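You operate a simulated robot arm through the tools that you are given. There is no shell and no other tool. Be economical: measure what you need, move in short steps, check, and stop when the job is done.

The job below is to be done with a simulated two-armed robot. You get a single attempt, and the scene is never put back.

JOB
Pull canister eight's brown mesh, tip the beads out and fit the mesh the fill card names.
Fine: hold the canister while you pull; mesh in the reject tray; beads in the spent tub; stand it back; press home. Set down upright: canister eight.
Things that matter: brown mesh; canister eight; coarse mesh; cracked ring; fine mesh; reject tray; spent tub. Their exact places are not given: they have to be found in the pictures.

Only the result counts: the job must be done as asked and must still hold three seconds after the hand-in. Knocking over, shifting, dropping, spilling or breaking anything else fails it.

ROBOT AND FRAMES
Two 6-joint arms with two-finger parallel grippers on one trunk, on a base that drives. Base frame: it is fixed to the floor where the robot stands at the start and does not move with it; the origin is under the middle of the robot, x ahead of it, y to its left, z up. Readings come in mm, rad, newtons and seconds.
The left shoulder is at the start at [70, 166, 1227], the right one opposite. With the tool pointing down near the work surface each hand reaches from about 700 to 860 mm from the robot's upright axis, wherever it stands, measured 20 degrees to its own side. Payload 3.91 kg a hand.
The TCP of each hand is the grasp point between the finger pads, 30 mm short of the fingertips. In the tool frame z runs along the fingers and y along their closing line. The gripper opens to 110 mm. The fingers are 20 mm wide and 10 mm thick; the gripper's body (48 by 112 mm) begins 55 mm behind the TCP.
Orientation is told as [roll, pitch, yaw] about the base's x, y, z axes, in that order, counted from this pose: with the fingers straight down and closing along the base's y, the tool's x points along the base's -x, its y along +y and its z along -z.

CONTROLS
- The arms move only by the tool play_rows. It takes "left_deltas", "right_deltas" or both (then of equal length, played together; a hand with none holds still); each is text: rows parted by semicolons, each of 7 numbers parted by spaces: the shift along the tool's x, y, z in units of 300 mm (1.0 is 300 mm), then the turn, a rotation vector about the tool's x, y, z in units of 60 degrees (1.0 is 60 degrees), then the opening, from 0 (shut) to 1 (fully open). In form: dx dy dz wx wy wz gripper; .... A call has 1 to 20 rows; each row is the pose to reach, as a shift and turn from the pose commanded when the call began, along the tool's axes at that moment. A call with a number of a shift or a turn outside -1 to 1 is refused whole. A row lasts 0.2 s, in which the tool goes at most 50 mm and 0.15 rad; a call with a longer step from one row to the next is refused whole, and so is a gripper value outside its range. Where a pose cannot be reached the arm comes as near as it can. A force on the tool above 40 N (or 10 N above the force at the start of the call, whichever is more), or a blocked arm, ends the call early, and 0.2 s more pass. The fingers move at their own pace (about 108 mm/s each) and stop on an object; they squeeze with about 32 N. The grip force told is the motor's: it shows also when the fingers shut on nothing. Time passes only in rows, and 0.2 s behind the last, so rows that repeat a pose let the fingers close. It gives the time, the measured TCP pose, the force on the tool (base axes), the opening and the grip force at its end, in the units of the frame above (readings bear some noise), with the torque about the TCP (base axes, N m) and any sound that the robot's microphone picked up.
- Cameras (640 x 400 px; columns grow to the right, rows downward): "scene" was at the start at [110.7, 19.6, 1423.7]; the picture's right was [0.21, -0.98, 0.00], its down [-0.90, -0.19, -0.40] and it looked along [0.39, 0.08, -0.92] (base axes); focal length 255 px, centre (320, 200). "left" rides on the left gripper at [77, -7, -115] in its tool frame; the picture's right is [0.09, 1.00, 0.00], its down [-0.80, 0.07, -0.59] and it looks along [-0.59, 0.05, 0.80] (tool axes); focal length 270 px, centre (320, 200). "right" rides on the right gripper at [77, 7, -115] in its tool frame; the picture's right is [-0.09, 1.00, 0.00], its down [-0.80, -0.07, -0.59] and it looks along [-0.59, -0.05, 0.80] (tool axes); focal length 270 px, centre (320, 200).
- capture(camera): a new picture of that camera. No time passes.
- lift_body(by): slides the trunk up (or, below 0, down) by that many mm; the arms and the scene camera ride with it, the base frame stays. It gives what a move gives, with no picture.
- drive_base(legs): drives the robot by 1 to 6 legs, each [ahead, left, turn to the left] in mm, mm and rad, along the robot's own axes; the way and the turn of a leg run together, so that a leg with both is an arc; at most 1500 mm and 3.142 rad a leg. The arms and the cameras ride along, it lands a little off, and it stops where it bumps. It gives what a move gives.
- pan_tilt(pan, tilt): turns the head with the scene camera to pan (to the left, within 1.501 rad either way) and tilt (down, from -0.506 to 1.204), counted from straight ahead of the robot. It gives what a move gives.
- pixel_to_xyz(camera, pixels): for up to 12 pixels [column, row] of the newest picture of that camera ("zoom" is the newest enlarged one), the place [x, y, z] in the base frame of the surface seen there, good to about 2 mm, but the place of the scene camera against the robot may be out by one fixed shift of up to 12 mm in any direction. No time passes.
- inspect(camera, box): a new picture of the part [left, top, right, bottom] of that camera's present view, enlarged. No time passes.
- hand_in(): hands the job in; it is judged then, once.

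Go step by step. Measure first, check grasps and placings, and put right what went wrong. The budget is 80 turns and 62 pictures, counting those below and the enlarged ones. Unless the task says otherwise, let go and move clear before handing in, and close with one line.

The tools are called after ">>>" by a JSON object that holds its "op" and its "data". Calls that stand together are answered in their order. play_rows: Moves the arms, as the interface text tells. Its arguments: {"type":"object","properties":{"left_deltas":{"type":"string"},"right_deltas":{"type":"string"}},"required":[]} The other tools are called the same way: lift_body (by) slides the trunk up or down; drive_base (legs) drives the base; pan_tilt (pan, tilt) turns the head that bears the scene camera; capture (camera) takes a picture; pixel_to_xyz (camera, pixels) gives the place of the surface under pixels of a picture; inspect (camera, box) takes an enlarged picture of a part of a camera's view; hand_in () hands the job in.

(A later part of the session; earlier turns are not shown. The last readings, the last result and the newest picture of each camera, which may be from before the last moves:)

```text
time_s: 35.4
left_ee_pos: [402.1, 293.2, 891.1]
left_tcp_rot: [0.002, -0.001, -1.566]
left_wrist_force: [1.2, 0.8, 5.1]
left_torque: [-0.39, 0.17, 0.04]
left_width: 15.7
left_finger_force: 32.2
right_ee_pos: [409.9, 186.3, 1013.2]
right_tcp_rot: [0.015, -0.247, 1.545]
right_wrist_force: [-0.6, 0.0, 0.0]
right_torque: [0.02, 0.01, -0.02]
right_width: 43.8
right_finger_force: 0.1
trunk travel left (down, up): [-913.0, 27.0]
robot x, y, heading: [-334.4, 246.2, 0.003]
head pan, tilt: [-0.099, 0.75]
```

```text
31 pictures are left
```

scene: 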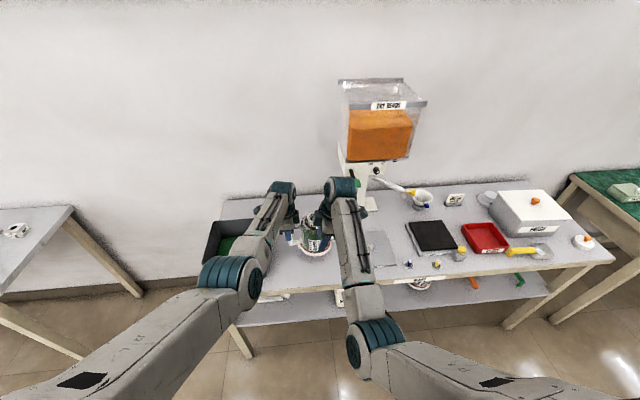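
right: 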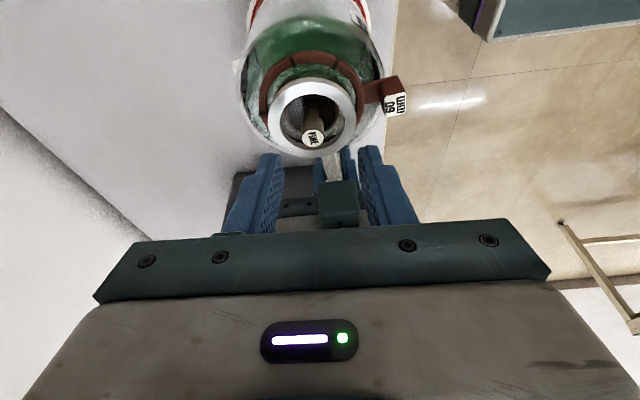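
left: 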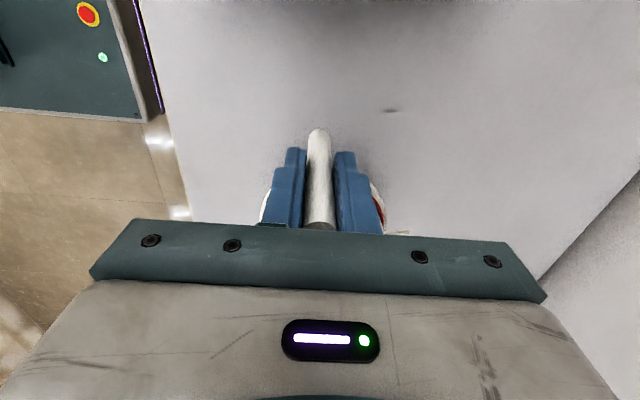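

The knob (312,137) lines up between the fingers. I'll descend 29 mm and close on it.

>>> {"op": "play_rows", "data": {"right_deltas": "0.012 -0.005 0.05 0 0 0 0.4; 0.024 -0.005 0.094 0 0 0 0.4; 0.024 -0.005 0.094 0 0 0 0.25; 0.024 -0.005 0.094 0 0 0 0.15; 0.024 -0.005 0.094 0 0 0 0.05; 0.024 -0.005 0.094 0 0 0 0; 0.024 -0.005 0.094 0 0 0 0"}}

>>> {"op": "inspect", "data": {"camera": "right", "box": [220, 80, 420, 205]}}

```text
time_s: 37.0
left_ee_pos: [400.7, 292.4, 891.0]
left_tcp_rot: [0.001, -0.002, -1.564]
left_wrist_force: [-0.7, 2.7, 7.4]
left_torque: [-0.49, -0.14, -0.01]
left_width: 15.9
left_finger_force: 31.8
right_ee_pos: [411.5, 185.8, 983.2]
right_tcp_rot: [0.014, -0.246, 1.545]
right_wrist_force: [3.6, -2.5, 1.1]
right_torque: [-0.13, -0.24, -0.09]
right_width: 10.8
right_finger_force: 32.3
trunk travel left (down, up): [-913.0, 27.0]
robot x, y, heading: [-329.4, 242.1, -0.0]
head pan, tilt: [-0.099, 0.75]
```

```text
3.20 times, centred on (320, 142) of right
```

zoom: 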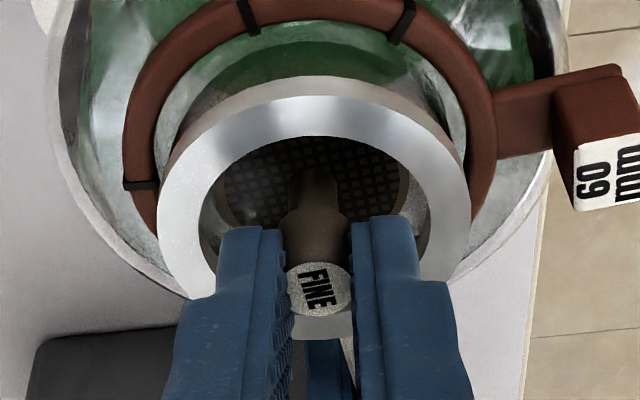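

The fingers hold the knob (10.8 mm, 32 N) while the left hand holds the handle. Pulling straight up slowly.

>>> {"op": "play_rows", "data": {"right_deltas": "-0.004 0 -0.016 0 0 0 0; -0.008 0 -0.032 0 0 0 0; -0.012 0 -0.048 0 0 0 0; -0.016 0 -0.065 0 0 0 0; -0.024 0 -0.097 0 0 0 0; -0.033 0 -0.13 0 0 0 0; -0.041 0 -0.162 0 0 0 0; -0.051 0 -0.2 0 0 0 0"}}

>>> {"op": "inspect", "data": {"camera": "right", "box": [160, 40, 480, 240]}}

```text
time_s: 38.8
left_ee_pos: [400.3, 291.8, 890.8]
left_tcp_rot: [0.001, -0.002, -1.565]
left_wrist_force: [1.2, 0.1, 5.2]
left_torque: [-0.17, 0.0, 0.04]
left_width: 15.7
left_finger_force: 32.6
right_ee_pos: [412.6, 186.4, 1045.9]
right_tcp_rot: [0.02, -0.249, 1.546]
right_wrist_force: [-0.8, -0.3, -0.5]
right_torque: [0.03, -0.02, -0.03]
right_width: 10.8
right_finger_force: 32.4
trunk travel left (down, up): [-913.0, 27.0]
robot x, y, heading: [-334.8, 245.2, -0.002]
head pan, tilt: [-0.099, 0.75]
```

```text
2.00 times, centred on (320, 140) of right
```

zoom: 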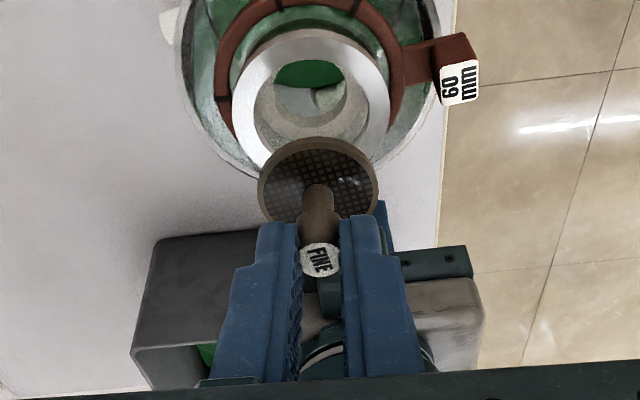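

The brown mesh is free in the right hand and the mouth is open. I'll draw the right hand back out of the way and lift the canister with the left.

>>> {"op": "play_rows", "data": {"right_deltas": "0.083 0.104 0.006 0 0 0 0; 0.167 0.207 0.012 0 0 0 0; 0.25 0.311 0.019 0 0 0 0; 0.333 0.415 0.025 0 0 0 0; 0.333 0.415 0.025 0 0 0 0"}}

>>> {"op": "play_rows", "data": {"left_deltas": "0 0 -0.1 0 0 0 0; 0 0 -0.2 0 0 0 0; 0 0 -0.3 0 0 0 0; 0 0 -0.4 0 0 0 0; 0 0 -0.5 0 0 0 0; 0 0 -0.58 0 0 0 0"}}

>>> {"op": "drive_base", "data": {"legs": [[0, 70, 0]]}}

>>> {"op": "capture", "data": {"camera": "scene"}}

```text
time_s: 40.0
left_ee_pos: [400.8, 292.2, 890.0]
left_tcp_rot: [0.001, -0.002, -1.566]
left_wrist_force: [-1.5, -1.3, 3.6]
left_torque: [-0.3, 0.13, -0.1]
left_width: 15.6
left_finger_force: 31.8
right_ee_pos: [285.4, 94.2, 1016.5]
right_tcp_rot: [0.016, -0.246, 1.545]
right_wrist_force: [0.7, 0.0, -0.3]
right_torque: [-0.02, 0.02, 0.02]
right_width: 10.4
right_finger_force: 31.8
trunk travel left (down, up): [-913.0, 27.0]
robot x, y, heading: [-334.1, 243.7, 0.002]
head pan, tilt: [-0.099, 0.75]
```

```text
time_s: 41.4
left_ee_pos: [402.2, 293.4, 1063.8]
left_tcp_rot: [0.0, -0.001, -1.564]
left_wrist_force: [-0.9, 0.1, -4.5]
left_torque: [0.37, 0.02, 0.0]
left_width: 15.8
left_finger_force: 32.3
right_ee_pos: [286.6, 93.9, 1014.3]
right_tcp_rot: [0.018, -0.247, 1.544]
right_wrist_force: [0.6, 0.0, 0.5]
right_torque: [-0.04, 0.02, 0.01]
right_width: 12.0
right_finger_force: 32.0
trunk travel left (down, up): [-913.0, 27.0]
robot x, y, heading: [-334.8, 240.2, -0.002]
head pan, tilt: [-0.099, 0.75]
```

```text
time_s: 42.4
left_ee_pos: [402.1, 351.6, 1064.4]
left_tcp_rot: [0.0, 0.006, -1.568]
left_wrist_force: [-0.1, -0.4, -4.0]
left_torque: [0.44, 0.04, 0.01]
left_width: 15.8
left_finger_force: 32.3
right_ee_pos: [286.0, 153.5, 1013.8]
right_tcp_rot: [0.017, -0.254, 1.542]
right_wrist_force: [-1.3, -1.2, -0.3]
right_torque: [0.02, -0.02, -0.02]
right_width: 12.2
right_finger_force: 32.4
trunk travel left (down, up): [-913.0, 27.0]
robot x, y, heading: [-335.1, 313.9, -0.004]
head pan, tilt: [-0.099, 0.75]
```

```text
28 pictures are left
```

scene: 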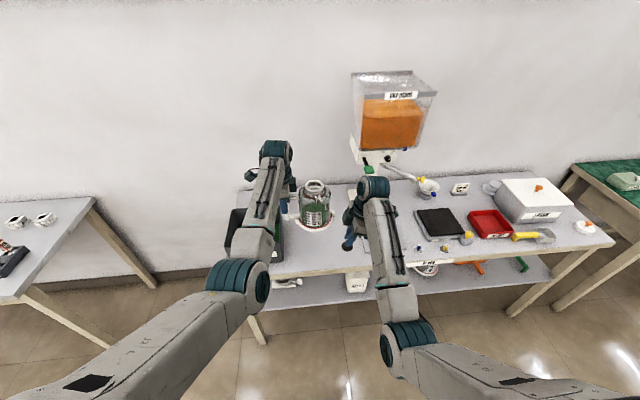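

The canister is lifted to z 1064 and clear. I'll shift it left to be over the tub's y, then drive forward so it is over the tub's centre.

>>> {"op": "play_rows", "data": {"left_deltas": "0.1 -0.03 0 0 0 0 0; 0.2 -0.06 0 0 0 0 0; 0.3 -0.09 0 0 0 0 0; 0.43 -0.117 0 0 0 0 0; 0.43 -0.117 0 0 0 0 0"}}

>>> {"op": "drive_base", "data": {"legs": [[103, 0, 0]]}}

>>> {"op": "capture", "data": {"camera": "left"}}

>>> {"op": "capture", "data": {"camera": "right"}}

```text
time_s: 43.6
left_ee_pos: [366.0, 486.4, 1063.1]
left_tcp_rot: [0.001, 0.001, -1.569]
left_wrist_force: [-1.2, -1.1, -3.2]
left_torque: [0.42, 0.05, -0.03]
left_width: 15.7
left_finger_force: 32.2
right_ee_pos: [286.7, 159.2, 1014.9]
right_tcp_rot: [0.019, -0.246, 1.543]
right_wrist_force: [0.3, -1.2, -0.3]
right_torque: [0.0, -0.01, 0.02]
right_width: 11.9
right_finger_force: 31.5
trunk travel left (down, up): [-913.0, 27.0]
robot x, y, heading: [-331.9, 311.2, 0.0]
head pan, tilt: [-0.099, 0.75]
```

```text
time_s: 44.8
left_ee_pos: [465.6, 488.9, 1065.5]
left_tcp_rot: [0.004, -0.001, -1.567]
left_wrist_force: [-0.5, -0.5, -4.0]
left_torque: [0.33, -0.01, 0.0]
left_width: 15.8
left_finger_force: 32.0
right_ee_pos: [386.9, 160.6, 1016.9]
right_tcp_rot: [0.012, -0.247, 1.545]
right_wrist_force: [-0.8, 0.5, 0.5]
right_torque: [-0.01, -0.04, -0.02]
right_width: 12.1
right_finger_force: 31.7
trunk travel left (down, up): [-913.0, 27.0]
robot x, y, heading: [-235.6, 308.2, -0.002]
head pan, tilt: [-0.099, 0.75]
```

```text
27 pictures are left
```

left: 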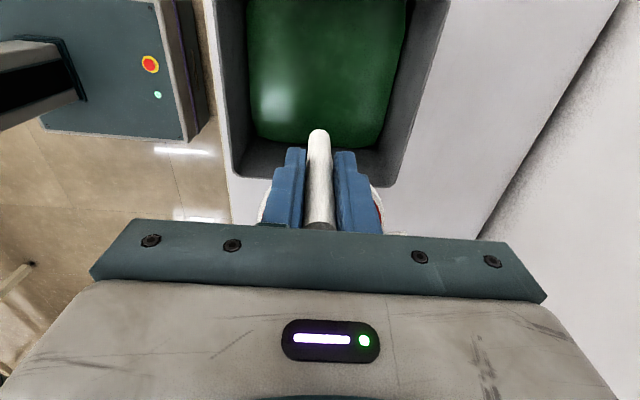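

```text
26 pictures are left
```

right: 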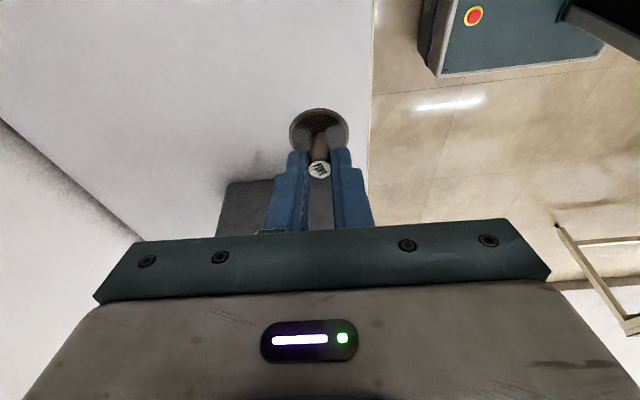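

The mesh is still firmly held and the canister is over the tub's near edge. I'll measure the tub's rim in the left view.

>>> {"op": "pixel_to_xyz", "data": {"camera": "left", "pixels": [[232, 100], [228, 40], [438, 60], [425, 110], [240, 182], [395, 186], [320, 60], [400, 50], [240, 40]]}}

```text
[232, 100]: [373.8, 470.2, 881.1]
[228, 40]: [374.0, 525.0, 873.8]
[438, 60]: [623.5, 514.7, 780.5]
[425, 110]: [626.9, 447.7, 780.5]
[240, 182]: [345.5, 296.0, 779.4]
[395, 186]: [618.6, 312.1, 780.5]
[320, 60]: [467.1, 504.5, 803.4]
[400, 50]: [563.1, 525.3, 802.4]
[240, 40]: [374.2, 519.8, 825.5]
```

Tub spans roughly x 373–585, y 395–590, rim z ≈ 890. I'll tilt to about 56° first while rising and shifting left so the mouth stays over the tub and the base clears the far wall.

>>> {"op": "play_rows", "data": {"left_deltas": "0.03 0 0 0 0.14 0 0; 0.06 0 -0.02 0 0.28 0 0; 0.1 0 -0.05 0 0.42 0 0; 0.13 0 -0.09 0 0.56 0 0; 0.16 0 -0.13 0 0.7 0 0; 0.18 0 -0.17 0 0.84 0 0; 0.2 0 -0.2 0 0.94 0 0"}}

>>> {"op": "pan_tilt", "data": {"pan": 0.3, "tilt": 0.75}}

>>> {"op": "inspect", "data": {"camera": "scene", "box": [200, 80, 440, 230]}}

```text
time_s: 46.4
left_ee_pos: [470.5, 548.5, 1120.3]
left_tcp_rot: [-0.001, 0.983, -1.57]
left_wrist_force: [0.1, -0.3, -4.6]
left_torque: [0.15, 0.03, -0.01]
left_width: 15.6
left_finger_force: 32.6
right_ee_pos: [389.9, 159.7, 1015.1]
right_tcp_rot: [0.018, -0.246, 1.542]
right_wrist_force: [0.3, -0.7, -0.4]
right_torque: [0.02, 0.01, 0.02]
right_width: 12.2
right_finger_force: 32.7
trunk travel left (down, up): [-913.0, 27.0]
robot x, y, heading: [-233.7, 314.5, 0.001]
head pan, tilt: [-0.099, 0.75]
```

```text
time_s: 47.3
left_ee_pos: [470.6, 549.2, 1122.0]
left_tcp_rot: [0.0, 0.98, -1.566]
left_wrist_force: [0.6, -0.3, -3.8]
left_torque: [0.14, 0.06, 0.01]
left_width: 16.1
left_finger_force: 32.2
right_ee_pos: [389.5, 160.2, 1014.6]
right_tcp_rot: [0.018, -0.245, 1.544]
right_wrist_force: [0.9, -0.5, -0.2]
right_torque: [0.0, 0.02, 0.0]
right_width: 12.2
right_finger_force: 32.2
trunk travel left (down, up): [-913.0, 27.0]
robot x, y, heading: [-225.6, 308.2, -0.001]
head pan, tilt: [0.3, 0.75]
```

```text
2.67 times, centred on (320, 155) of scene
```

zoom: 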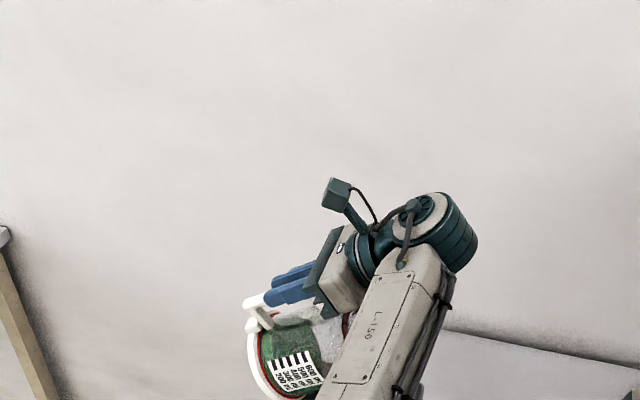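

The canister is tilted 56° and steady. Now I'll tip on to about 115° with the mouth over the tub, and hold there to let the beads run.

>>> {"op": "play_rows", "data": {"left_deltas": "0 0 0 0 0.14 0 0; 0 0 0 0 0.28 0 0; -0.009 0 -0.014 0 0.42 0 0; -0.022 0 -0.033 0 0.56 0 0; -0.068 0 -0.042 0 0.7 0 0; -0.162 0 -0.032 0 0.84 0 0; -0.255 0 -0.022 0 0.98 0 0; -0.255 0 -0.022 0 0.98 0 0; -0.255 0 -0.022 0 0.98 0 0; -0.255 0 -0.022 0 0.98 0 0; -0.255 0 -0.022 0 0.98 0 0; -0.255 0 -0.022 0 0.98 0 0; -0.255 0 -0.022 0 0.98 0 0"}}

>>> {"op": "pan_tilt", "data": {"pan": 0.3, "tilt": 0.95}}

>>> {"op": "capture", "data": {"camera": "scene"}}

>>> {"op": "capture", "data": {"camera": "left"}}

```text
time_s: 50.1
left_ee_pos: [446.5, 513.1, 1081.3]
left_tcp_rot: [3.143, 1.134, 1.575]
left_wrist_force: [1.1, -0.5, -2.6]
left_torque: [-0.19, 0.02, -0.02]
left_width: 15.6
left_finger_force: 31.7
left hand out of reach, approached as far as the arm can: row 7, 8, 9, 10, 11, 12, 13
right_ee_pos: [388.9, 160.0, 1015.5]
right_tcp_rot: [0.018, -0.246, 1.543]
right_wrist_force: [-0.2, -0.2, -0.4]
right_torque: [-0.01, 0.01, -0.02]
right_width: 12.2
right_finger_force: 31.9
trunk travel left (down, up): [-913.0, 27.0]
robot x, y, heading: [-228.4, 313.0, 0.001]
head pan, tilt: [0.3, 0.75]
```

```text
time_s: 50.8
left_ee_pos: [446.1, 512.8, 1080.7]
left_tcp_rot: [3.142, 1.133, 1.574]
left_wrist_force: [0.6, 0.6, -1.8]
left_torque: [-0.19, 0.03, -0.04]
left_width: 15.8
left_finger_force: 32.2
right_ee_pos: [390.4, 159.6, 1015.0]
right_tcp_rot: [0.018, -0.246, 1.544]
right_wrist_force: [0.7, 0.3, -0.9]
right_torque: [0.0, 0.0, 0.02]
right_width: 12.2
right_finger_force: 31.6
trunk travel left (down, up): [-913.0, 27.0]
robot x, y, heading: [-230.4, 311.0, -0.004]
head pan, tilt: [0.3, 0.949]
```

```text
24 pictures are left
```

scene: 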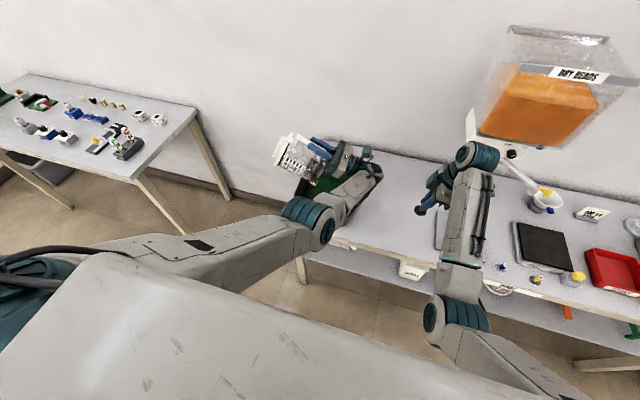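

```text
23 pictures are left
```

left: 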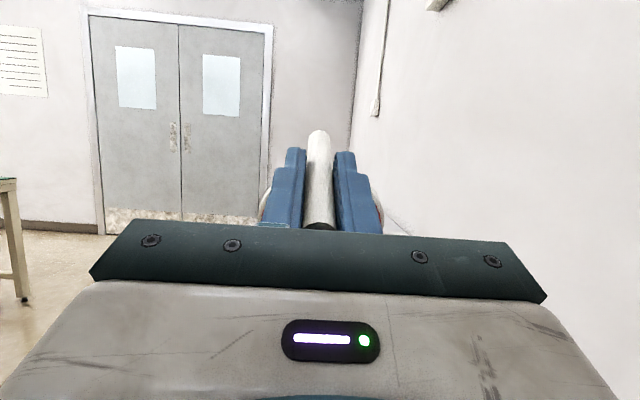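

The load fell from about 4.2 N to 2.2 N and the glass looks empty. I'll zoom in to verify the canister and the tub.

>>> {"op": "inspect", "data": {"camera": "scene", "box": [260, 120, 400, 210]}}

```text
4.44 times, centred on (330, 165) of scene
```

zoom: 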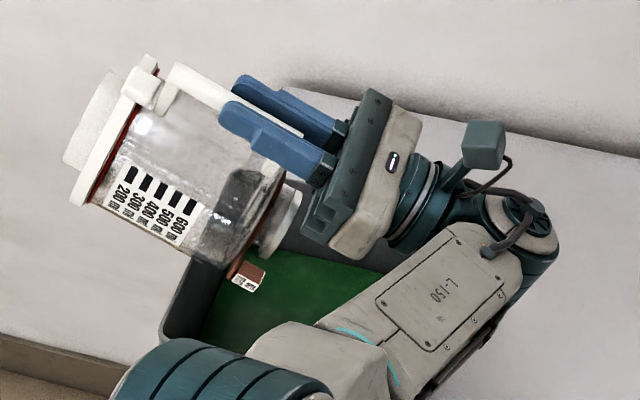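

The canister is empty, and the collar ring stayed on. I'll reverse the tilt along the same path.

>>> {"op": "play_rows", "data": {"left_deltas": "0.03 0.03 0.06 0 -0.1 0 0; 0.06 0.06 0.12 0 -0.24 0 0; 0.071 0.073 0.164 0 -0.38 0 0; 0.071 0.073 0.164 0 -0.52 0 0; 0.071 0.073 0.164 0 -0.66 0 0; 0.071 0.073 0.164 0 -0.8 0 0; 0.071 0.073 0.164 0 -0.94 0 0"}}

```text
time_s: 52.4
left_ee_pos: [468.8, 548.0, 1119.4]
left_tcp_rot: [-0.001, 1.021, -1.57]
left_wrist_force: [-1.1, -0.7, -2.4]
left_torque: [0.05, 0.04, 0.03]
left_width: 15.6
left_finger_force: 32.0
right_ee_pos: [389.8, 159.6, 1015.7]
right_tcp_rot: [0.017, -0.247, 1.544]
right_wrist_force: [-0.3, 0.5, 0.0]
right_torque: [-0.03, 0.0, -0.03]
right_width: 12.2
right_finger_force: 31.9
trunk travel left (down, up): [-913.0, 27.0]
robot x, y, heading: [-230.5, 309.7, -0.006]
head pan, tilt: [0.3, 0.949]
```

Reverse half done. Completing to upright.

>>> {"op": "play_rows", "data": {"left_deltas": "-0.026 0 -0.008 0 -0.14 0 0; -0.06 0 -0.018 0 -0.28 0 0; -0.1 0 -0.03 0 -0.42 0 0; -0.14 0 -0.042 0 -0.56 0 0; -0.18 0 -0.054 0 -0.7 0 0; -0.22 0 -0.066 0 -0.84 0 0; -0.258 0 -0.077 0 -0.975 0 0; -0.258 0 -0.077 0 -0.975 0 0"}}

>>> {"op": "capture", "data": {"camera": "scene"}}

```text
time_s: 54.2
left_ee_pos: [469.8, 487.6, 1065.1]
left_tcp_rot: [0.0, 0.002, -1.569]
left_wrist_force: [-0.2, 0.5, -2.1]
left_torque: [0.23, 0.03, -0.02]
left_width: 15.6
left_finger_force: 32.2
right_ee_pos: [390.7, 161.3, 1014.7]
right_tcp_rot: [0.019, -0.248, 1.543]
right_wrist_force: [-2.2, -0.2, 0.5]
right_torque: [-0.01, -0.02, 0.02]
right_width: 12.3
right_finger_force: 31.7
trunk travel left (down, up): [-913.0, 27.0]
robot x, y, heading: [-232.7, 311.1, -0.0]
head pan, tilt: [0.3, 0.949]
```

```text
21 pictures are left
```

scene: 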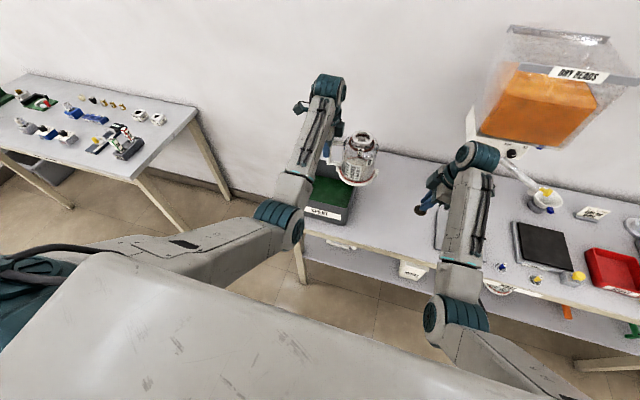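

Empty and upright. I'll tuck the right hand away, drive right 60 mm, and then see the left pose before setting the canister back on its old spot.

>>> {"op": "play_rows", "data": {"right_deltas": "0.07 0.043 -0.005 0 0 0 0; 0.14 0.086 -0.011 0 0 0 0; 0.205 0.128 -0.017 0 0 0 0; 0.205 0.128 -0.017 0 0 0 0"}}

>>> {"op": "drive_base", "data": {"legs": [[0, -60, 0]]}}

>>> {"op": "play_rows", "data": {"left_deltas": "-0.1 0 0 0 0 0 0; -0.2 0 0 0 0 0 0; -0.3 0 0 0 0 0 0; -0.4 0 0 0 0 0 0; -0.46 0 0 0 0 0 0; -0.46 0 0.1 0 0 0 0; -0.46 0 0.2 0 0 0 0; -0.46 0 0.3 0 0 0 0; -0.46 0 0.4 0 0 0 0; -0.46 0 0.45 0 0 0 0; -0.46 0 0.45 0 0 0 0"}}

```text
time_s: 55.2
left_ee_pos: [469.8, 487.9, 1065.0]
left_tcp_rot: [0.001, 0.003, -1.568]
left_wrist_force: [0.1, 0.3, -2.4]
left_torque: [0.23, 0.05, 0.04]
left_width: 15.9
left_finger_force: 31.8
right_ee_pos: [352.0, 101.3, 1002.4]
right_tcp_rot: [0.014, -0.248, 1.543]
right_wrist_force: [0.3, -0.1, 0.5]
right_torque: [0.0, 0.01, 0.0]
right_width: 12.3
right_finger_force: 32.3
right hand out of reach, approached as far as the arm can: row 3, 4
trunk travel left (down, up): [-913.0, 27.0]
robot x, y, heading: [-232.9, 310.0, -0.003]
head pan, tilt: [0.3, 0.949]
```

```text
time_s: 56.2
left_ee_pos: [468.2, 437.2, 1063.6]
left_tcp_rot: [0.0, -0.005, -1.566]
left_wrist_force: [0.1, 1.6, -3.0]
left_torque: [0.22, 0.04, 0.0]
left_width: 15.9
left_finger_force: 31.8
right_ee_pos: [353.1, 49.3, 1004.1]
right_tcp_rot: [0.012, -0.242, 1.545]
right_wrist_force: [0.4, 1.7, -0.7]
right_torque: [-0.08, 0.02, -0.01]
right_width: 12.3
right_finger_force: 32.4
trunk travel left (down, up): [-913.0, 27.0]
robot x, y, heading: [-230.3, 253.9, -0.006]
head pan, tilt: [0.3, 0.949]
```

```text
time_s: 58.6
left_ee_pos: [470.1, 292.4, 930.4]
left_tcp_rot: [-0.001, 0.003, -1.565]
left_wrist_force: [-0.2, 0.4, -2.8]
left_torque: [0.26, -0.01, 0.03]
left_width: 15.7
left_finger_force: 32.2
right_ee_pos: [352.3, 43.4, 1003.3]
right_tcp_rot: [0.016, -0.248, 1.543]
right_wrist_force: [-0.3, -0.8, -1.5]
right_torque: [0.04, 0.0, 0.02]
right_width: 12.2
right_finger_force: 32.1
trunk travel left (down, up): [-913.0, 27.0]
robot x, y, heading: [-233.6, 250.3, -0.001]
head pan, tilt: [0.3, 0.949]
```

Handle TCP is at (470,292,930); touchdown was at 891. I'll lower slowly until contact.

>>> {"op": "play_rows", "data": {"left_deltas": "0 -0.008 0.05 0 0 0 0; 0 -0.008 0.09 0 0 0 0; 0 -0.008 0.115 0 0 0 0; 0 -0.008 0.125 0 0 0 0; 0 -0.008 0.13 0 0 0 0; 0 -0.008 0.133 0 0 0 0; 0 -0.008 0.133 0 0 0 0"}}

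>>> {"op": "capture", "data": {"camera": "left"}}

```text
time_s: 60.2
left_ee_pos: [466.8, 294.0, 892.2]
left_tcp_rot: [0.003, 0.005, -1.565]
left_wrist_force: [1.0, 2.2, 11.8]
left_torque: [-1.18, 0.09, 0.1]
left_width: 15.6
left_finger_force: 31.9
right_ee_pos: [352.7, 44.2, 1003.8]
right_tcp_rot: [0.013, -0.248, 1.546]
right_wrist_force: [-0.1, 0.0, 0.8]
right_torque: [-0.01, 0.0, 0.02]
right_width: 12.2
right_finger_force: 31.9
trunk travel left (down, up): [-913.0, 27.0]
robot x, y, heading: [-232.1, 252.4, 0.001]
head pan, tilt: [0.3, 0.949]
```

```text
20 pictures are left
```

left: 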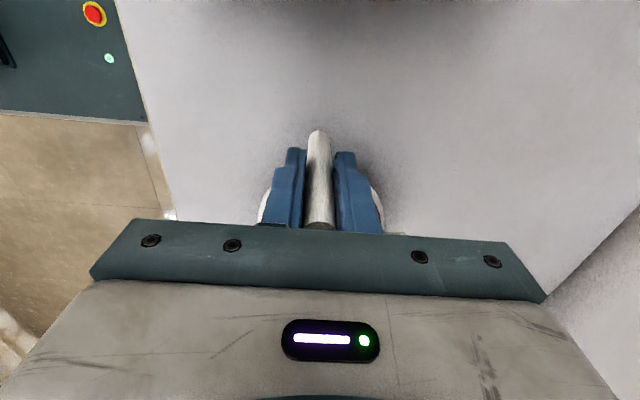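

The canister stands with firm contact. I'll relieve the press by 2 mm, release the handle, lift straight off and draw the left hand back.

>>> {"op": "play_rows", "data": {"left_deltas": "0 0 -0.005 0 0 0 0; 0 0 -0.005 0 0 0 0.1; 0 0 -0.005 0 0 0 0.25; 0 0 -0.005 0 0 0 0.45; 0 0 -0.005 0 0 0 0.5; 0 0 -0.12 0 0 0 0.5; 0 0 -0.24 0 0 0 0.5; 0 0 -0.36 0 0 0 0.5; 0 -0.11 -0.36 0 0 0 0.5; 0 -0.22 -0.36 0 0 0 0.5; 0 -0.33 -0.36 0 0 0 0.5"}}

>>> {"op": "drive_base", "data": {"legs": [[-90, 0, 0], [0, -520, 0]]}}

>>> {"op": "pan_tilt", "data": {"pan": 0.0, "tilt": 0.8}}

>>> {"op": "capture", "data": {"camera": "scene"}}

>>> {"op": "capture", "data": {"camera": "right"}}

```text
time_s: 62.8
left_ee_pos: [421.2, 360.1, 1037.2]
left_tcp_rot: [0.098, 0.086, -1.51]
left_wrist_force: [0.0, -0.2, 0.1]
left_torque: [0.01, 0.0, 0.0]
left_width: 55.1
left_finger_force: 0.2
left hand out of reach, approached as far as the arm can: row 11
right_ee_pos: [352.8, 42.3, 1003.4]
right_tcp_rot: [0.015, -0.249, 1.544]
right_wrist_force: [-0.3, -0.9, 0.2]
right_torque: [-0.04, 0.0, -0.04]
right_width: 12.4
right_finger_force: 31.7
trunk travel left (down, up): [-913.0, 27.0]
robot x, y, heading: [-231.4, 251.1, -0.004]
head pan, tilt: [0.3, 0.949]
stopped in row 11 (left hand): the arm was blocked; the commanded pose is now the measured one
```

```text
time_s: 66.4
left_ee_pos: [331.3, -144.8, 1033.7]
left_tcp_rot: [0.098, 0.085, -1.512]
left_wrist_force: [-0.1, 0.2, -0.8]
left_torque: [0.02, 0.03, 0.03]
left_width: 54.9
left_finger_force: 0.0
right_ee_pos: [262.9, -460.8, 1003.0]
right_tcp_rot: [0.013, -0.249, 1.545]
right_wrist_force: [1.0, -0.3, 0.5]
right_torque: [-0.03, 0.0, -0.03]
right_width: 12.0
right_finger_force: 32.5
trunk travel left (down, up): [-913.0, 27.0]
robot x, y, heading: [-319.8, -249.7, -0.001]
head pan, tilt: [0.3, 0.949]
```

```text
time_s: 67.2
left_ee_pos: [331.9, -144.9, 1034.7]
left_tcp_rot: [0.098, 0.087, -1.512]
left_wrist_force: [-0.5, 0.1, -0.1]
left_torque: [0.01, 0.02, 0.05]
left_width: 55.0
left_finger_force: 0.1
right_ee_pos: [262.5, -462.8, 1003.8]
right_tcp_rot: [0.013, -0.25, 1.544]
right_wrist_force: [0.5, 0.3, 0.9]
right_torque: [0.01, -0.01, 0.0]
right_width: 12.3
right_finger_force: 32.1
trunk travel left (down, up): [-913.0, 27.0]
robot x, y, heading: [-323.4, -252.5, -0.001]
head pan, tilt: [0.0, 0.799]
```

```text
19 pictures are left
```

scene: 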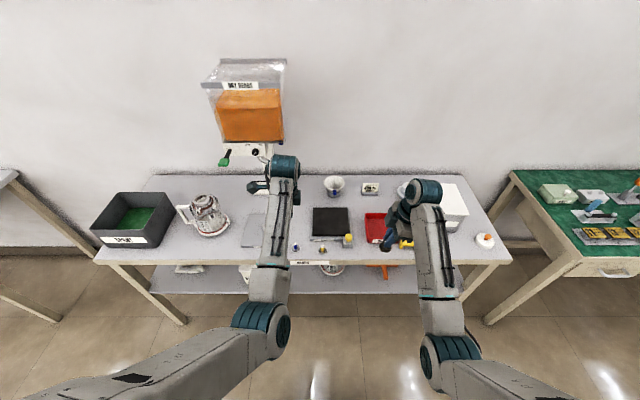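

```text
18 pictures are left
```

right: 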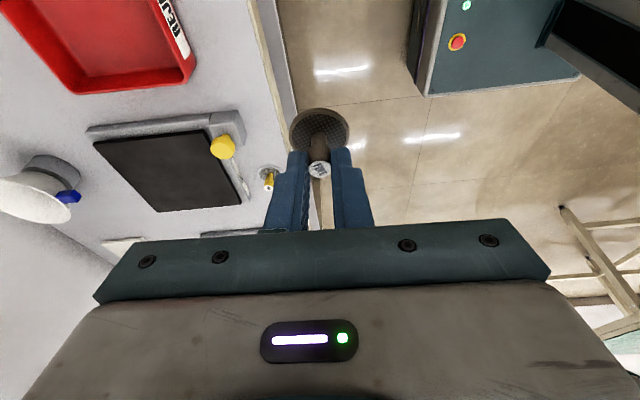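

The canister stands upright at (205,215), and the right hand still holds the brown mesh. I'll measure the reject tray and spare meshes.

>>> {"op": "pixel_to_xyz", "data": {"camera": "right", "pixels": [[120, 35], [193, 65], [75, 93], [150, 5], [269, 183], [265, 172], [180, 20]]}}

>>> {"op": "pixel_to_xyz", "data": {"camera": "scene", "pixels": [[376, 228], [366, 214], [395, 246], [295, 249], [322, 250], [297, 246], [205, 200], [206, 230]]}}

>>> {"op": "inspect", "data": {"camera": "scene", "box": [150, 170, 410, 270]}}

```text
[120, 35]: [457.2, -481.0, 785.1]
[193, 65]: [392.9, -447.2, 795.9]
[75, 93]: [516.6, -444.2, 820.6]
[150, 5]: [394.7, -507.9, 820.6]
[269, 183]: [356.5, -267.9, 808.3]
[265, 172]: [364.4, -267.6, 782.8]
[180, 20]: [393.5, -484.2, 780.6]
```

```text
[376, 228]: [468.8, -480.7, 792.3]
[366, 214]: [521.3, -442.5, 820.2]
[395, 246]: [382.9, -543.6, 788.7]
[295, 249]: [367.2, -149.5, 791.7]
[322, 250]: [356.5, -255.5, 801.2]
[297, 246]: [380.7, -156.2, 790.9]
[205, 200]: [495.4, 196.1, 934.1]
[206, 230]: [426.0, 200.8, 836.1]
```

```text
2.46 times, centred on (280, 220) of scene
```

zoom: 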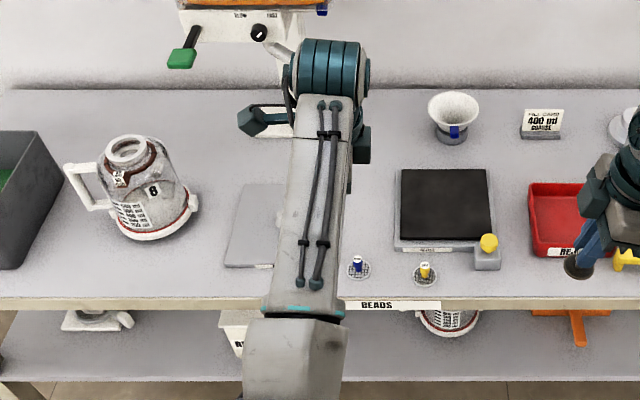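

Tray centre is about (455,-500), floor z 785, rim 820. I'll drive forward 85 mm and move the right hand over the tray.

>>> {"op": "drive_base", "data": {"legs": [[85, 0, 0]]}}

>>> {"op": "play_rows", "data": {"right_deltas": "0.04 -0.09 -0.01 0 0 0 0; 0.08 -0.18 -0.02 0 0 0 0; 0.12 -0.27 -0.03 0 0 0 0; 0.155 -0.361 -0.042 0 0 0 0; 0.155 -0.361 -0.042 0 0 0 0"}}

>>> {"op": "capture", "data": {"camera": "right"}}

```text
time_s: 68.3
left_ee_pos: [413.7, -145.5, 1036.6]
left_tcp_rot: [0.103, 0.088, -1.511]
left_wrist_force: [-0.1, 0.2, 0.2]
left_torque: [-0.02, -0.05, 0.04]
left_width: 55.0
left_finger_force: 0.0
right_ee_pos: [343.0, -462.7, 1005.9]
right_tcp_rot: [0.008, -0.25, 1.544]
right_wrist_force: [-0.5, -0.4, -0.7]
right_torque: [-0.01, -0.01, -0.02]
right_width: 12.2
right_finger_force: 32.0
trunk travel left (down, up): [-913.0, 27.0]
robot x, y, heading: [-236.2, -251.3, -0.005]
head pan, tilt: [0.0, 0.799]
```

```text
time_s: 69.5
left_ee_pos: [416.1, -145.0, 1035.1]
left_tcp_rot: [0.099, 0.087, -1.511]
left_wrist_force: [0.0, -0.8, 0.2]
left_torque: [0.01, 0.01, 0.0]
left_width: 54.7
left_finger_force: 0.1
right_ee_pos: [454.4, -512.3, 1003.9]
right_tcp_rot: [0.012, -0.248, 1.545]
right_wrist_force: [0.2, 0.1, 0.7]
right_torque: [0.03, -0.01, 0.0]
right_width: 12.2
right_finger_force: 32.1
trunk travel left (down, up): [-913.0, 27.0]
robot x, y, heading: [-239.2, -251.3, -0.004]
head pan, tilt: [0.0, 0.799]
```

```text
16 pictures are left
```

right: 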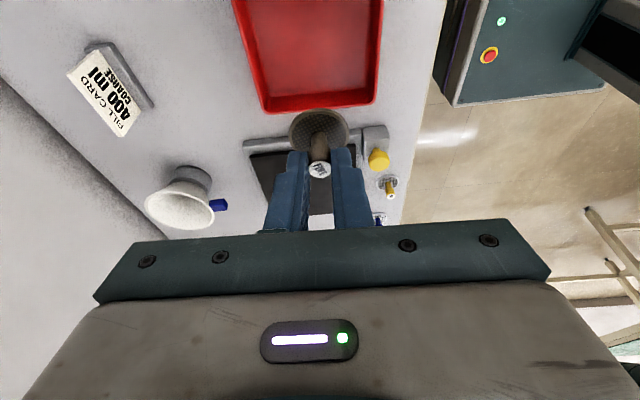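

The mesh hangs over the tray's near half. I'll check how low the disc hangs.

>>> {"op": "pixel_to_xyz", "data": {"camera": "right", "pixels": [[300, 125], [335, 125], [318, 112], [318, 170]]}}

```text
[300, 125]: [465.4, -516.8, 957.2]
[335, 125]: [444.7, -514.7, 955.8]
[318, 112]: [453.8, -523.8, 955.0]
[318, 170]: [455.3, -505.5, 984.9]
```

Disc bottom is about 53 mm below the TCP, so I'll lower to z 842 and release in the tray.

>>> {"op": "play_rows", "data": {"right_deltas": "0.035 0 0.14 0 0 0 0; 0.07 0 0.28 0 0 0 0; 0.105 0 0.41 0 0 0 0; 0.126 0 0.5 0 0 0 0; 0.132 0 0.521 0 0 0 0; 0.132 0 0.521 0 0 0 0.1; 0.132 0 0.521 0 0 0 0.2; 0.132 0 0.521 0 0 0 0.35; 0.132 0 0.521 0 0 0 0.4; 0.105 0 0.41 0 0 0 0.4; 0.07 0 0.28 0 0 0 0.4; 0.035 0 0.14 0 0 0 0.4; 0.02 0 0.07 0 0 0 0.4"}}

>>> {"op": "capture", "data": {"camera": "right"}}

```text
time_s: 72.3
left_ee_pos: [418.3, -144.9, 1036.1]
left_tcp_rot: [0.1, 0.087, -1.511]
left_wrist_force: [0.3, -0.2, -0.8]
left_torque: [0.01, 0.01, -0.01]
left_width: 55.0
left_finger_force: 0.0
right_ee_pos: [453.0, -513.9, 980.5]
right_tcp_rot: [0.015, -0.249, 1.544]
right_wrist_force: [-0.3, 0.1, 0.1]
right_torque: [0.01, -0.02, 0.01]
right_width: 43.9
right_finger_force: 0.0
trunk travel left (down, up): [-913.0, 27.0]
robot x, y, heading: [-235.9, -249.8, -0.002]
head pan, tilt: [0.0, 0.799]
```

```text
15 pictures are left
```

right: 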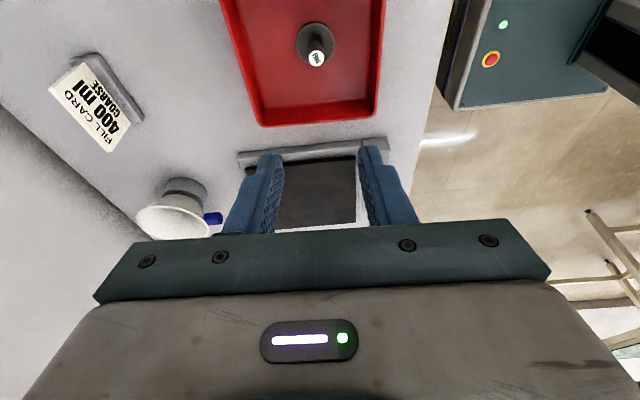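

The brown mesh rests in the reject tray at (316,50). Now I'll back off, drive left toward the coarse mesh and straighten the right hand to yaw 0.

>>> {"op": "drive_base", "data": {"legs": [[-100, 0, 0], [0, 310, 0]]}}

>>> {"op": "play_rows", "data": {"right_deltas": "0 0 0 0 0.12 0 0.4; 0 0 0 0 0.239 0 0.4"}}

>>> {"op": "play_rows", "data": {"right_deltas": "0 0 0 0 0 0.14 0.4; 0 0 0 0 0 0.28 0.4; 0 0 0 0 0 0.42 0.4; 0 0 0 0 0 0.56 0.4; 0 0 0 0 0 0.7 0.4; 0 0 0 0 0 0.84 0.4; 0 0 0 0 0 0.98 0.4"}}

>>> {"op": "play_rows", "data": {"right_deltas": "0 0 0 0 0 0.14 0.4; 0 0 0 0 0 0.28 0.4; 0 0 0 0 0 0.42 0.4; 0 0 0 0 0 0.495 0.4"}}

>>> {"op": "capture", "data": {"camera": "right"}}

```text
time_s: 75.2
left_ee_pos: [317.6, 165.8, 1034.2]
left_tcp_rot: [0.096, 0.089, -1.507]
left_wrist_force: [-0.3, -0.9, 0.6]
left_torque: [0.02, 0.0, -0.02]
left_width: 55.1
left_finger_force: 0.0
right_ee_pos: [355.0, -202.7, 979.1]
right_tcp_rot: [0.014, -0.25, 1.551]
right_wrist_force: [0.5, -0.9, -1.3]
right_torque: [0.01, 0.0, 0.02]
right_width: 44.0
right_finger_force: 0.2
trunk travel left (down, up): [-913.0, 27.0]
robot x, y, heading: [-334.1, 55.5, 0.009]
head pan, tilt: [0.0, 0.799]
```

```text
time_s: 75.8
left_ee_pos: [316.8, 167.7, 1034.1]
left_tcp_rot: [0.1, 0.086, -1.505]
left_wrist_force: [0.1, 0.2, -0.5]
left_torque: [0.0, 0.01, 0.02]
left_width: 54.8
left_finger_force: 0.0
right_ee_pos: [353.7, -201.7, 981.2]
right_tcp_rot: [0.013, 0.004, 1.552]
right_wrist_force: [0.5, 0.5, 0.2]
right_torque: [0.04, -0.04, 0.0]
right_width: 44.0
right_finger_force: 0.1
trunk travel left (down, up): [-913.0, 27.0]
robot x, y, heading: [-337.7, 55.3, 0.008]
head pan, tilt: [0.0, 0.799]
```

```text
time_s: 77.4
left_ee_pos: [315.7, 167.9, 1033.5]
left_tcp_rot: [0.099, 0.086, -1.505]
left_wrist_force: [0.3, -0.2, 0.4]
left_torque: [0.04, 0.01, 0.01]
left_width: 55.0
left_finger_force: 0.1
right_ee_pos: [352.8, -199.6, 980.7]
right_tcp_rot: [0.005, 0.011, 0.523]
right_wrist_force: [0.2, -0.3, -0.4]
right_torque: [0.01, 0.01, 0.0]
right_width: 44.0
right_finger_force: 0.0
trunk travel left (down, up): [-913.0, 27.0]
robot x, y, heading: [-337.1, 53.1, 0.001]
head pan, tilt: [0.0, 0.799]
```

```text
time_s: 78.4
left_ee_pos: [317.6, 167.1, 1035.0]
left_tcp_rot: [0.097, 0.086, -1.505]
left_wrist_force: [-0.5, -0.9, 0.3]
left_torque: [0.02, -0.01, -0.04]
left_width: 55.1
left_finger_force: 0.1
right_ee_pos: [353.9, -200.8, 980.1]
right_tcp_rot: [-0.003, 0.014, 0.007]
right_wrist_force: [-0.2, 0.2, -0.7]
right_torque: [-0.03, 0.01, -0.02]
right_width: 43.9
right_finger_force: 0.1
trunk travel left (down, up): [-913.0, 27.0]
robot x, y, heading: [-335.6, 56.6, 0.007]
head pan, tilt: [0.0, 0.799]
```

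```text
14 pictures are left
```

right: 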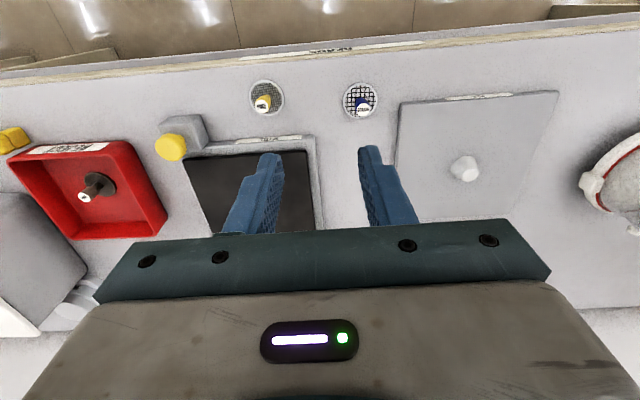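

The coarse mesh with the blue knob is at (361,105) in the right view. I'll measure it precisely.

>>> {"op": "inspect", "data": {"camera": "right", "box": [320, 70, 400, 130]}}

>>> {"op": "pixel_to_xyz", "data": {"camera": "right", "pixels": [[364, 110], [362, 104], [361, 98], [346, 98], [377, 98], [360, 84], [352, 112]]}}

```text
6.67 times, centred on (360, 100) of right
```

zoom: 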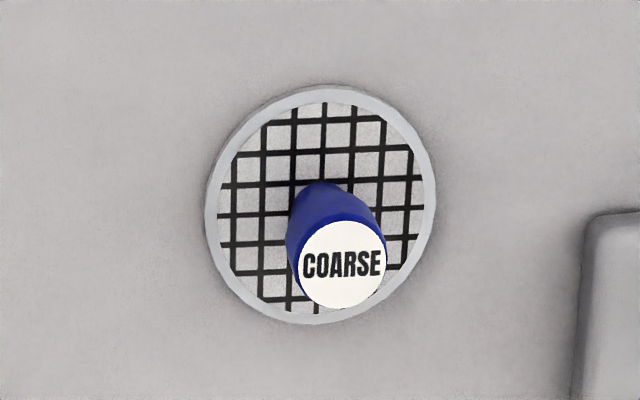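

```text
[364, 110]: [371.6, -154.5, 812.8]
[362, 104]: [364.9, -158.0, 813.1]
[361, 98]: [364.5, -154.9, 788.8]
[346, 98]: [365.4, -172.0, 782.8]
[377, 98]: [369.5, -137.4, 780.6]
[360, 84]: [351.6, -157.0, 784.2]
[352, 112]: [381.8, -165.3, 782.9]
```

Coarse knob centre is (369.5,-155), top z 813. I'll drive forward 25 mm for reach and place the right hand above it.

>>> {"op": "drive_base", "data": {"legs": [[25, 0, 0]]}}

>>> {"op": "play_rows", "data": {"right_deltas": "0.016 0.08 0 0 -0.013 0 0.4; 0.03 0.153 0.1 0 -0.013 0 0.4; 0.03 0.153 0.25 0 -0.013 0 0.4; 0.03 0.153 0.36 0 -0.013 0 0.4; 0.03 0.153 0.36 0 -0.013 0 0.4"}}

>>> {"op": "capture", "data": {"camera": "right"}}

```text
time_s: 79.2
left_ee_pos: [335.1, 169.0, 1038.9]
left_tcp_rot: [0.105, 0.089, -1.503]
left_wrist_force: [-0.5, 1.1, 0.2]
left_torque: [0.02, -0.06, 0.01]
left_width: 55.2
left_finger_force: 0.1
right_ee_pos: [373.0, -200.2, 984.7]
right_tcp_rot: [-0.002, 0.006, 0.009]
right_wrist_force: [-0.9, -0.2, 0.9]
right_torque: [0.01, -0.03, -0.01]
right_width: 44.0
right_finger_force: 0.1
trunk travel left (down, up): [-913.0, 27.0]
robot x, y, heading: [-309.8, 59.8, 0.007]
head pan, tilt: [0.0, 0.799]
```

```text
time_s: 80.4
left_ee_pos: [340.4, 169.4, 1036.0]
left_tcp_rot: [0.101, 0.087, -1.504]
left_wrist_force: [-0.8, 0.8, -0.7]
left_torque: [-0.02, 0.01, 0.0]
left_width: 55.0
left_finger_force: 0.1
right_ee_pos: [366.8, -151.9, 871.4]
right_tcp_rot: [-0.003, -0.002, 0.01]
right_wrist_force: [-0.2, 0.6, -0.2]
right_torque: [0.02, 0.0, 0.02]
right_width: 43.7
right_finger_force: 0.1
trunk travel left (down, up): [-913.0, 27.0]
robot x, y, heading: [-310.1, 58.0, 0.002]
head pan, tilt: [0.0, 0.799]
```

```text
12 pictures are left
```

right: 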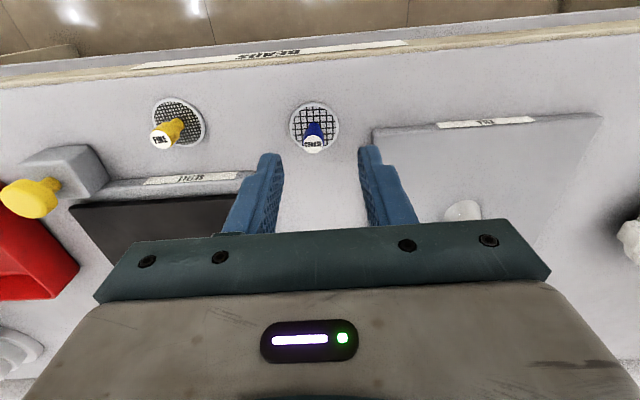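

>>> {"op": "pixel_to_xyz", "data": {"camera": "right", "pixels": [[313, 144], [307, 143], [319, 143], [313, 104], [290, 125], [337, 124]]}}

```text
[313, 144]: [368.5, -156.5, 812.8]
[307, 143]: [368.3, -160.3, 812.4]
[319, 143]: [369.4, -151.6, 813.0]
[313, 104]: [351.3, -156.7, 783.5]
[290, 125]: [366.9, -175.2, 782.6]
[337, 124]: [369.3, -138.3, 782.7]
```

Knob is at (368.5,-156.5). I'll trim, descend to z 831, close, and lift.

>>> {"op": "play_rows", "data": {"right_deltas": "-0.006 -0.015 0 0 0 0 0.4; -0.006 -0.015 0.07 0 0 0 0.4; -0.006 -0.015 0.135 0 0 0 0.4; -0.006 -0.015 0.135 0 0 0 0.25; -0.006 -0.015 0.135 0 0 0 0.12; -0.006 -0.015 0.135 0 0 0 0; -0.006 -0.015 0.135 0 0 0 0; -0.006 -0.015 0 0 0 0 0; -0.006 -0.015 -0.15 0 0 0 0; -0.006 -0.015 -0.3 0 0 0 0; -0.006 -0.015 -0.4 0 0 0 0"}}

>>> {"op": "capture", "data": {"camera": "right"}}

```text
time_s: 82.8
left_ee_pos: [340.9, 167.5, 1034.7]
left_tcp_rot: [0.099, 0.087, -1.505]
left_wrist_force: [0.4, 0.2, 0.5]
left_torque: [-0.03, -0.02, 0.0]
left_width: 55.2
left_finger_force: 0.1
right_ee_pos: [368.6, -157.0, 994.9]
right_tcp_rot: [-0.002, 0.001, 0.008]
right_wrist_force: [0.2, -0.6, 0.5]
right_torque: [0.01, 0.02, -0.01]
right_width: 11.0
right_finger_force: 31.8
trunk travel left (down, up): [-913.0, 27.0]
robot x, y, heading: [-309.8, 59.4, 0.007]
head pan, tilt: [0.0, 0.799]
```

```text
11 pictures are left
```

right: 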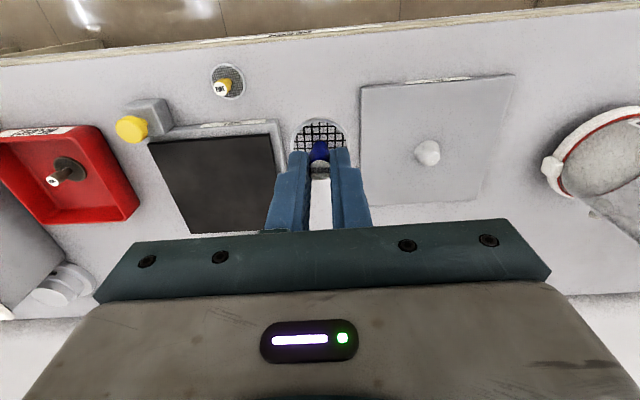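

The coarse mesh is firmly held (11 mm). I'll drive left 347 mm to be in line with the canister, raise the hand, then move it forward over the mouth.

>>> {"op": "drive_base", "data": {"legs": [[0, 347, 0]]}}

>>> {"op": "play_rows", "data": {"right_deltas": "0 0 -0.07 0 0 0 0; -0.02 0 -0.13 0 0 0 0; -0.02 0 -0.13 0 0 0 0"}}

>>> {"op": "drive_base", "data": {"legs": [[70, 0, 0]]}}

```text
time_s: 85.0
left_ee_pos: [336.6, 518.8, 1035.2]
left_tcp_rot: [0.101, 0.091, -1.496]
left_wrist_force: [0.5, -0.5, -1.4]
left_torque: [0.02, 0.02, 0.0]
left_width: 55.0
left_finger_force: 0.0
right_ee_pos: [368.7, 192.1, 992.9]
right_tcp_rot: [0.001, 0.001, 0.019]
right_wrist_force: [-0.1, 0.0, -0.6]
right_torque: [0.01, 0.01, -0.01]
right_width: 11.1
right_finger_force: 32.2
trunk travel left (down, up): [-913.0, 27.0]
robot x, y, heading: [-314.7, 402.7, 0.014]
head pan, tilt: [0.0, 0.799]
```

```text
time_s: 85.8
left_ee_pos: [337.8, 521.7, 1033.5]
left_tcp_rot: [0.099, 0.086, -1.497]
left_wrist_force: [0.7, -0.1, 0.6]
left_torque: [0.0, 0.02, 0.01]
left_width: 55.1
left_finger_force: 0.0
right_ee_pos: [372.3, 194.7, 1033.1]
right_tcp_rot: [-0.001, 0.0, 0.018]
right_wrist_force: [0.1, 0.3, 0.4]
right_torque: [-0.02, 0.01, 0.0]
right_width: 10.5
right_finger_force: 31.6
trunk travel left (down, up): [-913.0, 27.0]
robot x, y, heading: [-313.0, 401.8, 0.016]
head pan, tilt: [0.0, 0.799]
```

```text
time_s: 86.8
left_ee_pos: [399.4, 520.2, 1039.5]
left_tcp_rot: [0.106, 0.087, -1.495]
left_wrist_force: [-0.7, -0.7, 0.1]
left_torque: [0.04, -0.07, 0.04]
left_width: 55.1
left_finger_force: 0.0
right_ee_pos: [433.4, 193.6, 1037.5]
right_tcp_rot: [-0.002, -0.005, 0.015]
right_wrist_force: [-1.3, 0.8, 0.7]
right_torque: [-0.04, -0.08, 0.03]
right_width: 11.0
right_finger_force: 32.0
trunk travel left (down, up): [-913.0, 27.0]
robot x, y, heading: [-248.1, 405.2, 0.015]
head pan, tilt: [0.0, 0.799]
```

The mesh now hovers short of the mouth. I'll look with the right camera.

>>> {"op": "play_rows", "data": {"right_deltas": "-0.06 0 0 0 0 0 0; -0.1 0 0 0 0 0 0; -0.1 0 0 0 0 0 0"}}

>>> {"op": "capture", "data": {"camera": "right"}}

```text
time_s: 87.6
left_ee_pos: [406.3, 521.4, 1034.8]
left_tcp_rot: [0.097, 0.088, -1.498]
left_wrist_force: [0.3, 0.0, -0.8]
left_torque: [0.02, 0.01, -0.04]
left_width: 55.1
left_finger_force: 0.0
right_ee_pos: [473.1, 192.9, 1031.7]
right_tcp_rot: [-0.002, -0.001, 0.015]
right_wrist_force: [0.0, 0.1, -0.5]
right_torque: [0.02, 0.01, -0.03]
right_width: 10.6
right_finger_force: 32.4
trunk travel left (down, up): [-913.0, 27.0]
robot x, y, heading: [-247.0, 404.3, 0.014]
head pan, tilt: [0.0, 0.799]
```

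```text
10 pictures are left
```

right: 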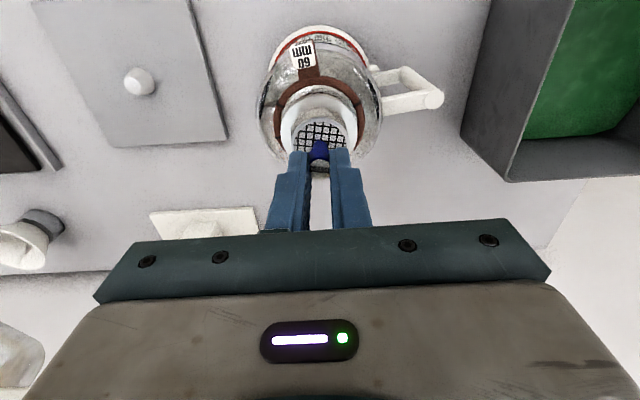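

The canister stands and the mesh is near the mouth. I'll zoom for the rim points.

>>> {"op": "inspect", "data": {"camera": "right", "box": [260, 60, 400, 160]}}

>>> {"op": "pixel_to_xyz", "data": {"camera": "right", "pixels": [[283, 130], [286, 122], [292, 110], [300, 102], [320, 96], [335, 99], [348, 107], [354, 117], [357, 128], [304, 140], [337, 138], [319, 155]]}}

```text
4.00 times, centred on (330, 110) of right
```

zoom: 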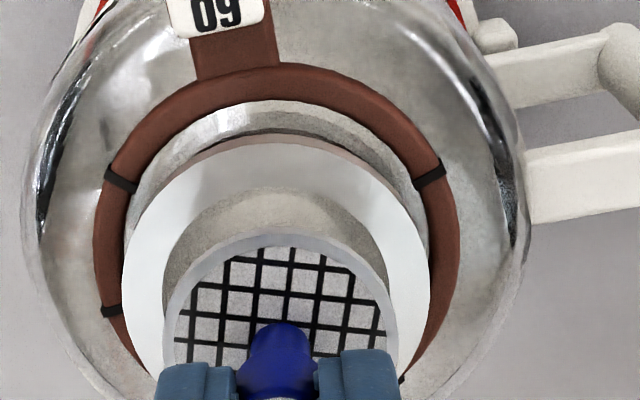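

```text
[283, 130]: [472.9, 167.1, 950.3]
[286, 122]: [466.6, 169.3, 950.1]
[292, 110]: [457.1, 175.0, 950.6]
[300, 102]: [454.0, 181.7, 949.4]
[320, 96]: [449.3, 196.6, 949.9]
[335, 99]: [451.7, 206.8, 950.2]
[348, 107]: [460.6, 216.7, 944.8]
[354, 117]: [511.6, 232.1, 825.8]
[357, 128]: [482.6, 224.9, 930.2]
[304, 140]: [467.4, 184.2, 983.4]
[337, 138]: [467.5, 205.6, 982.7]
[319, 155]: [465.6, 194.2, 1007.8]
```

Mouth centre is (477,194) and the mesh is centred at about (473,194.5), so I'll shift 4 mm forward and lower it into the mouth slowly.

>>> {"op": "play_rows", "data": {"right_deltas": "-0.0137 -0.001 0 0 0 0 0; -0.0137 -0.001 0.05 0 0 0 0; -0.0137 -0.001 0.09 0 0 0 0; -0.0137 -0.001 0.105 0 0 0 0; -0.0137 -0.001 0.115 0 0 0 0; -0.0137 -0.001 0.125 0 0 0 0; -0.0137 -0.001 0.135 0 0 0 0; -0.0137 -0.001 0.135 0 0 0 0"}}

>>> {"op": "inspect", "data": {"camera": "right", "box": [260, 60, 400, 160]}}

```text
time_s: 89.4
left_ee_pos: [404.6, 520.5, 1035.3]
left_tcp_rot: [0.1, 0.086, -1.497]
left_wrist_force: [-0.6, -0.3, 0.1]
left_torque: [0.01, -0.02, -0.06]
left_width: 54.8
left_finger_force: 0.0
right_ee_pos: [475.1, 194.7, 991.5]
right_tcp_rot: [-0.002, -0.001, 0.016]
right_wrist_force: [0.5, -0.9, 0.2]
right_torque: [-0.04, 0.01, 0.02]
right_width: 11.6
right_finger_force: 32.5
trunk travel left (down, up): [-913.0, 27.0]
robot x, y, heading: [-247.2, 404.6, 0.009]
head pan, tilt: [0.0, 0.799]
```

```text
4.00 times, centred on (330, 110) of right
```

zoom: 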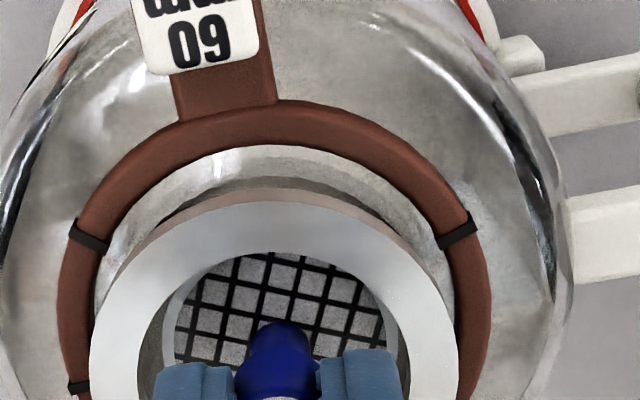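

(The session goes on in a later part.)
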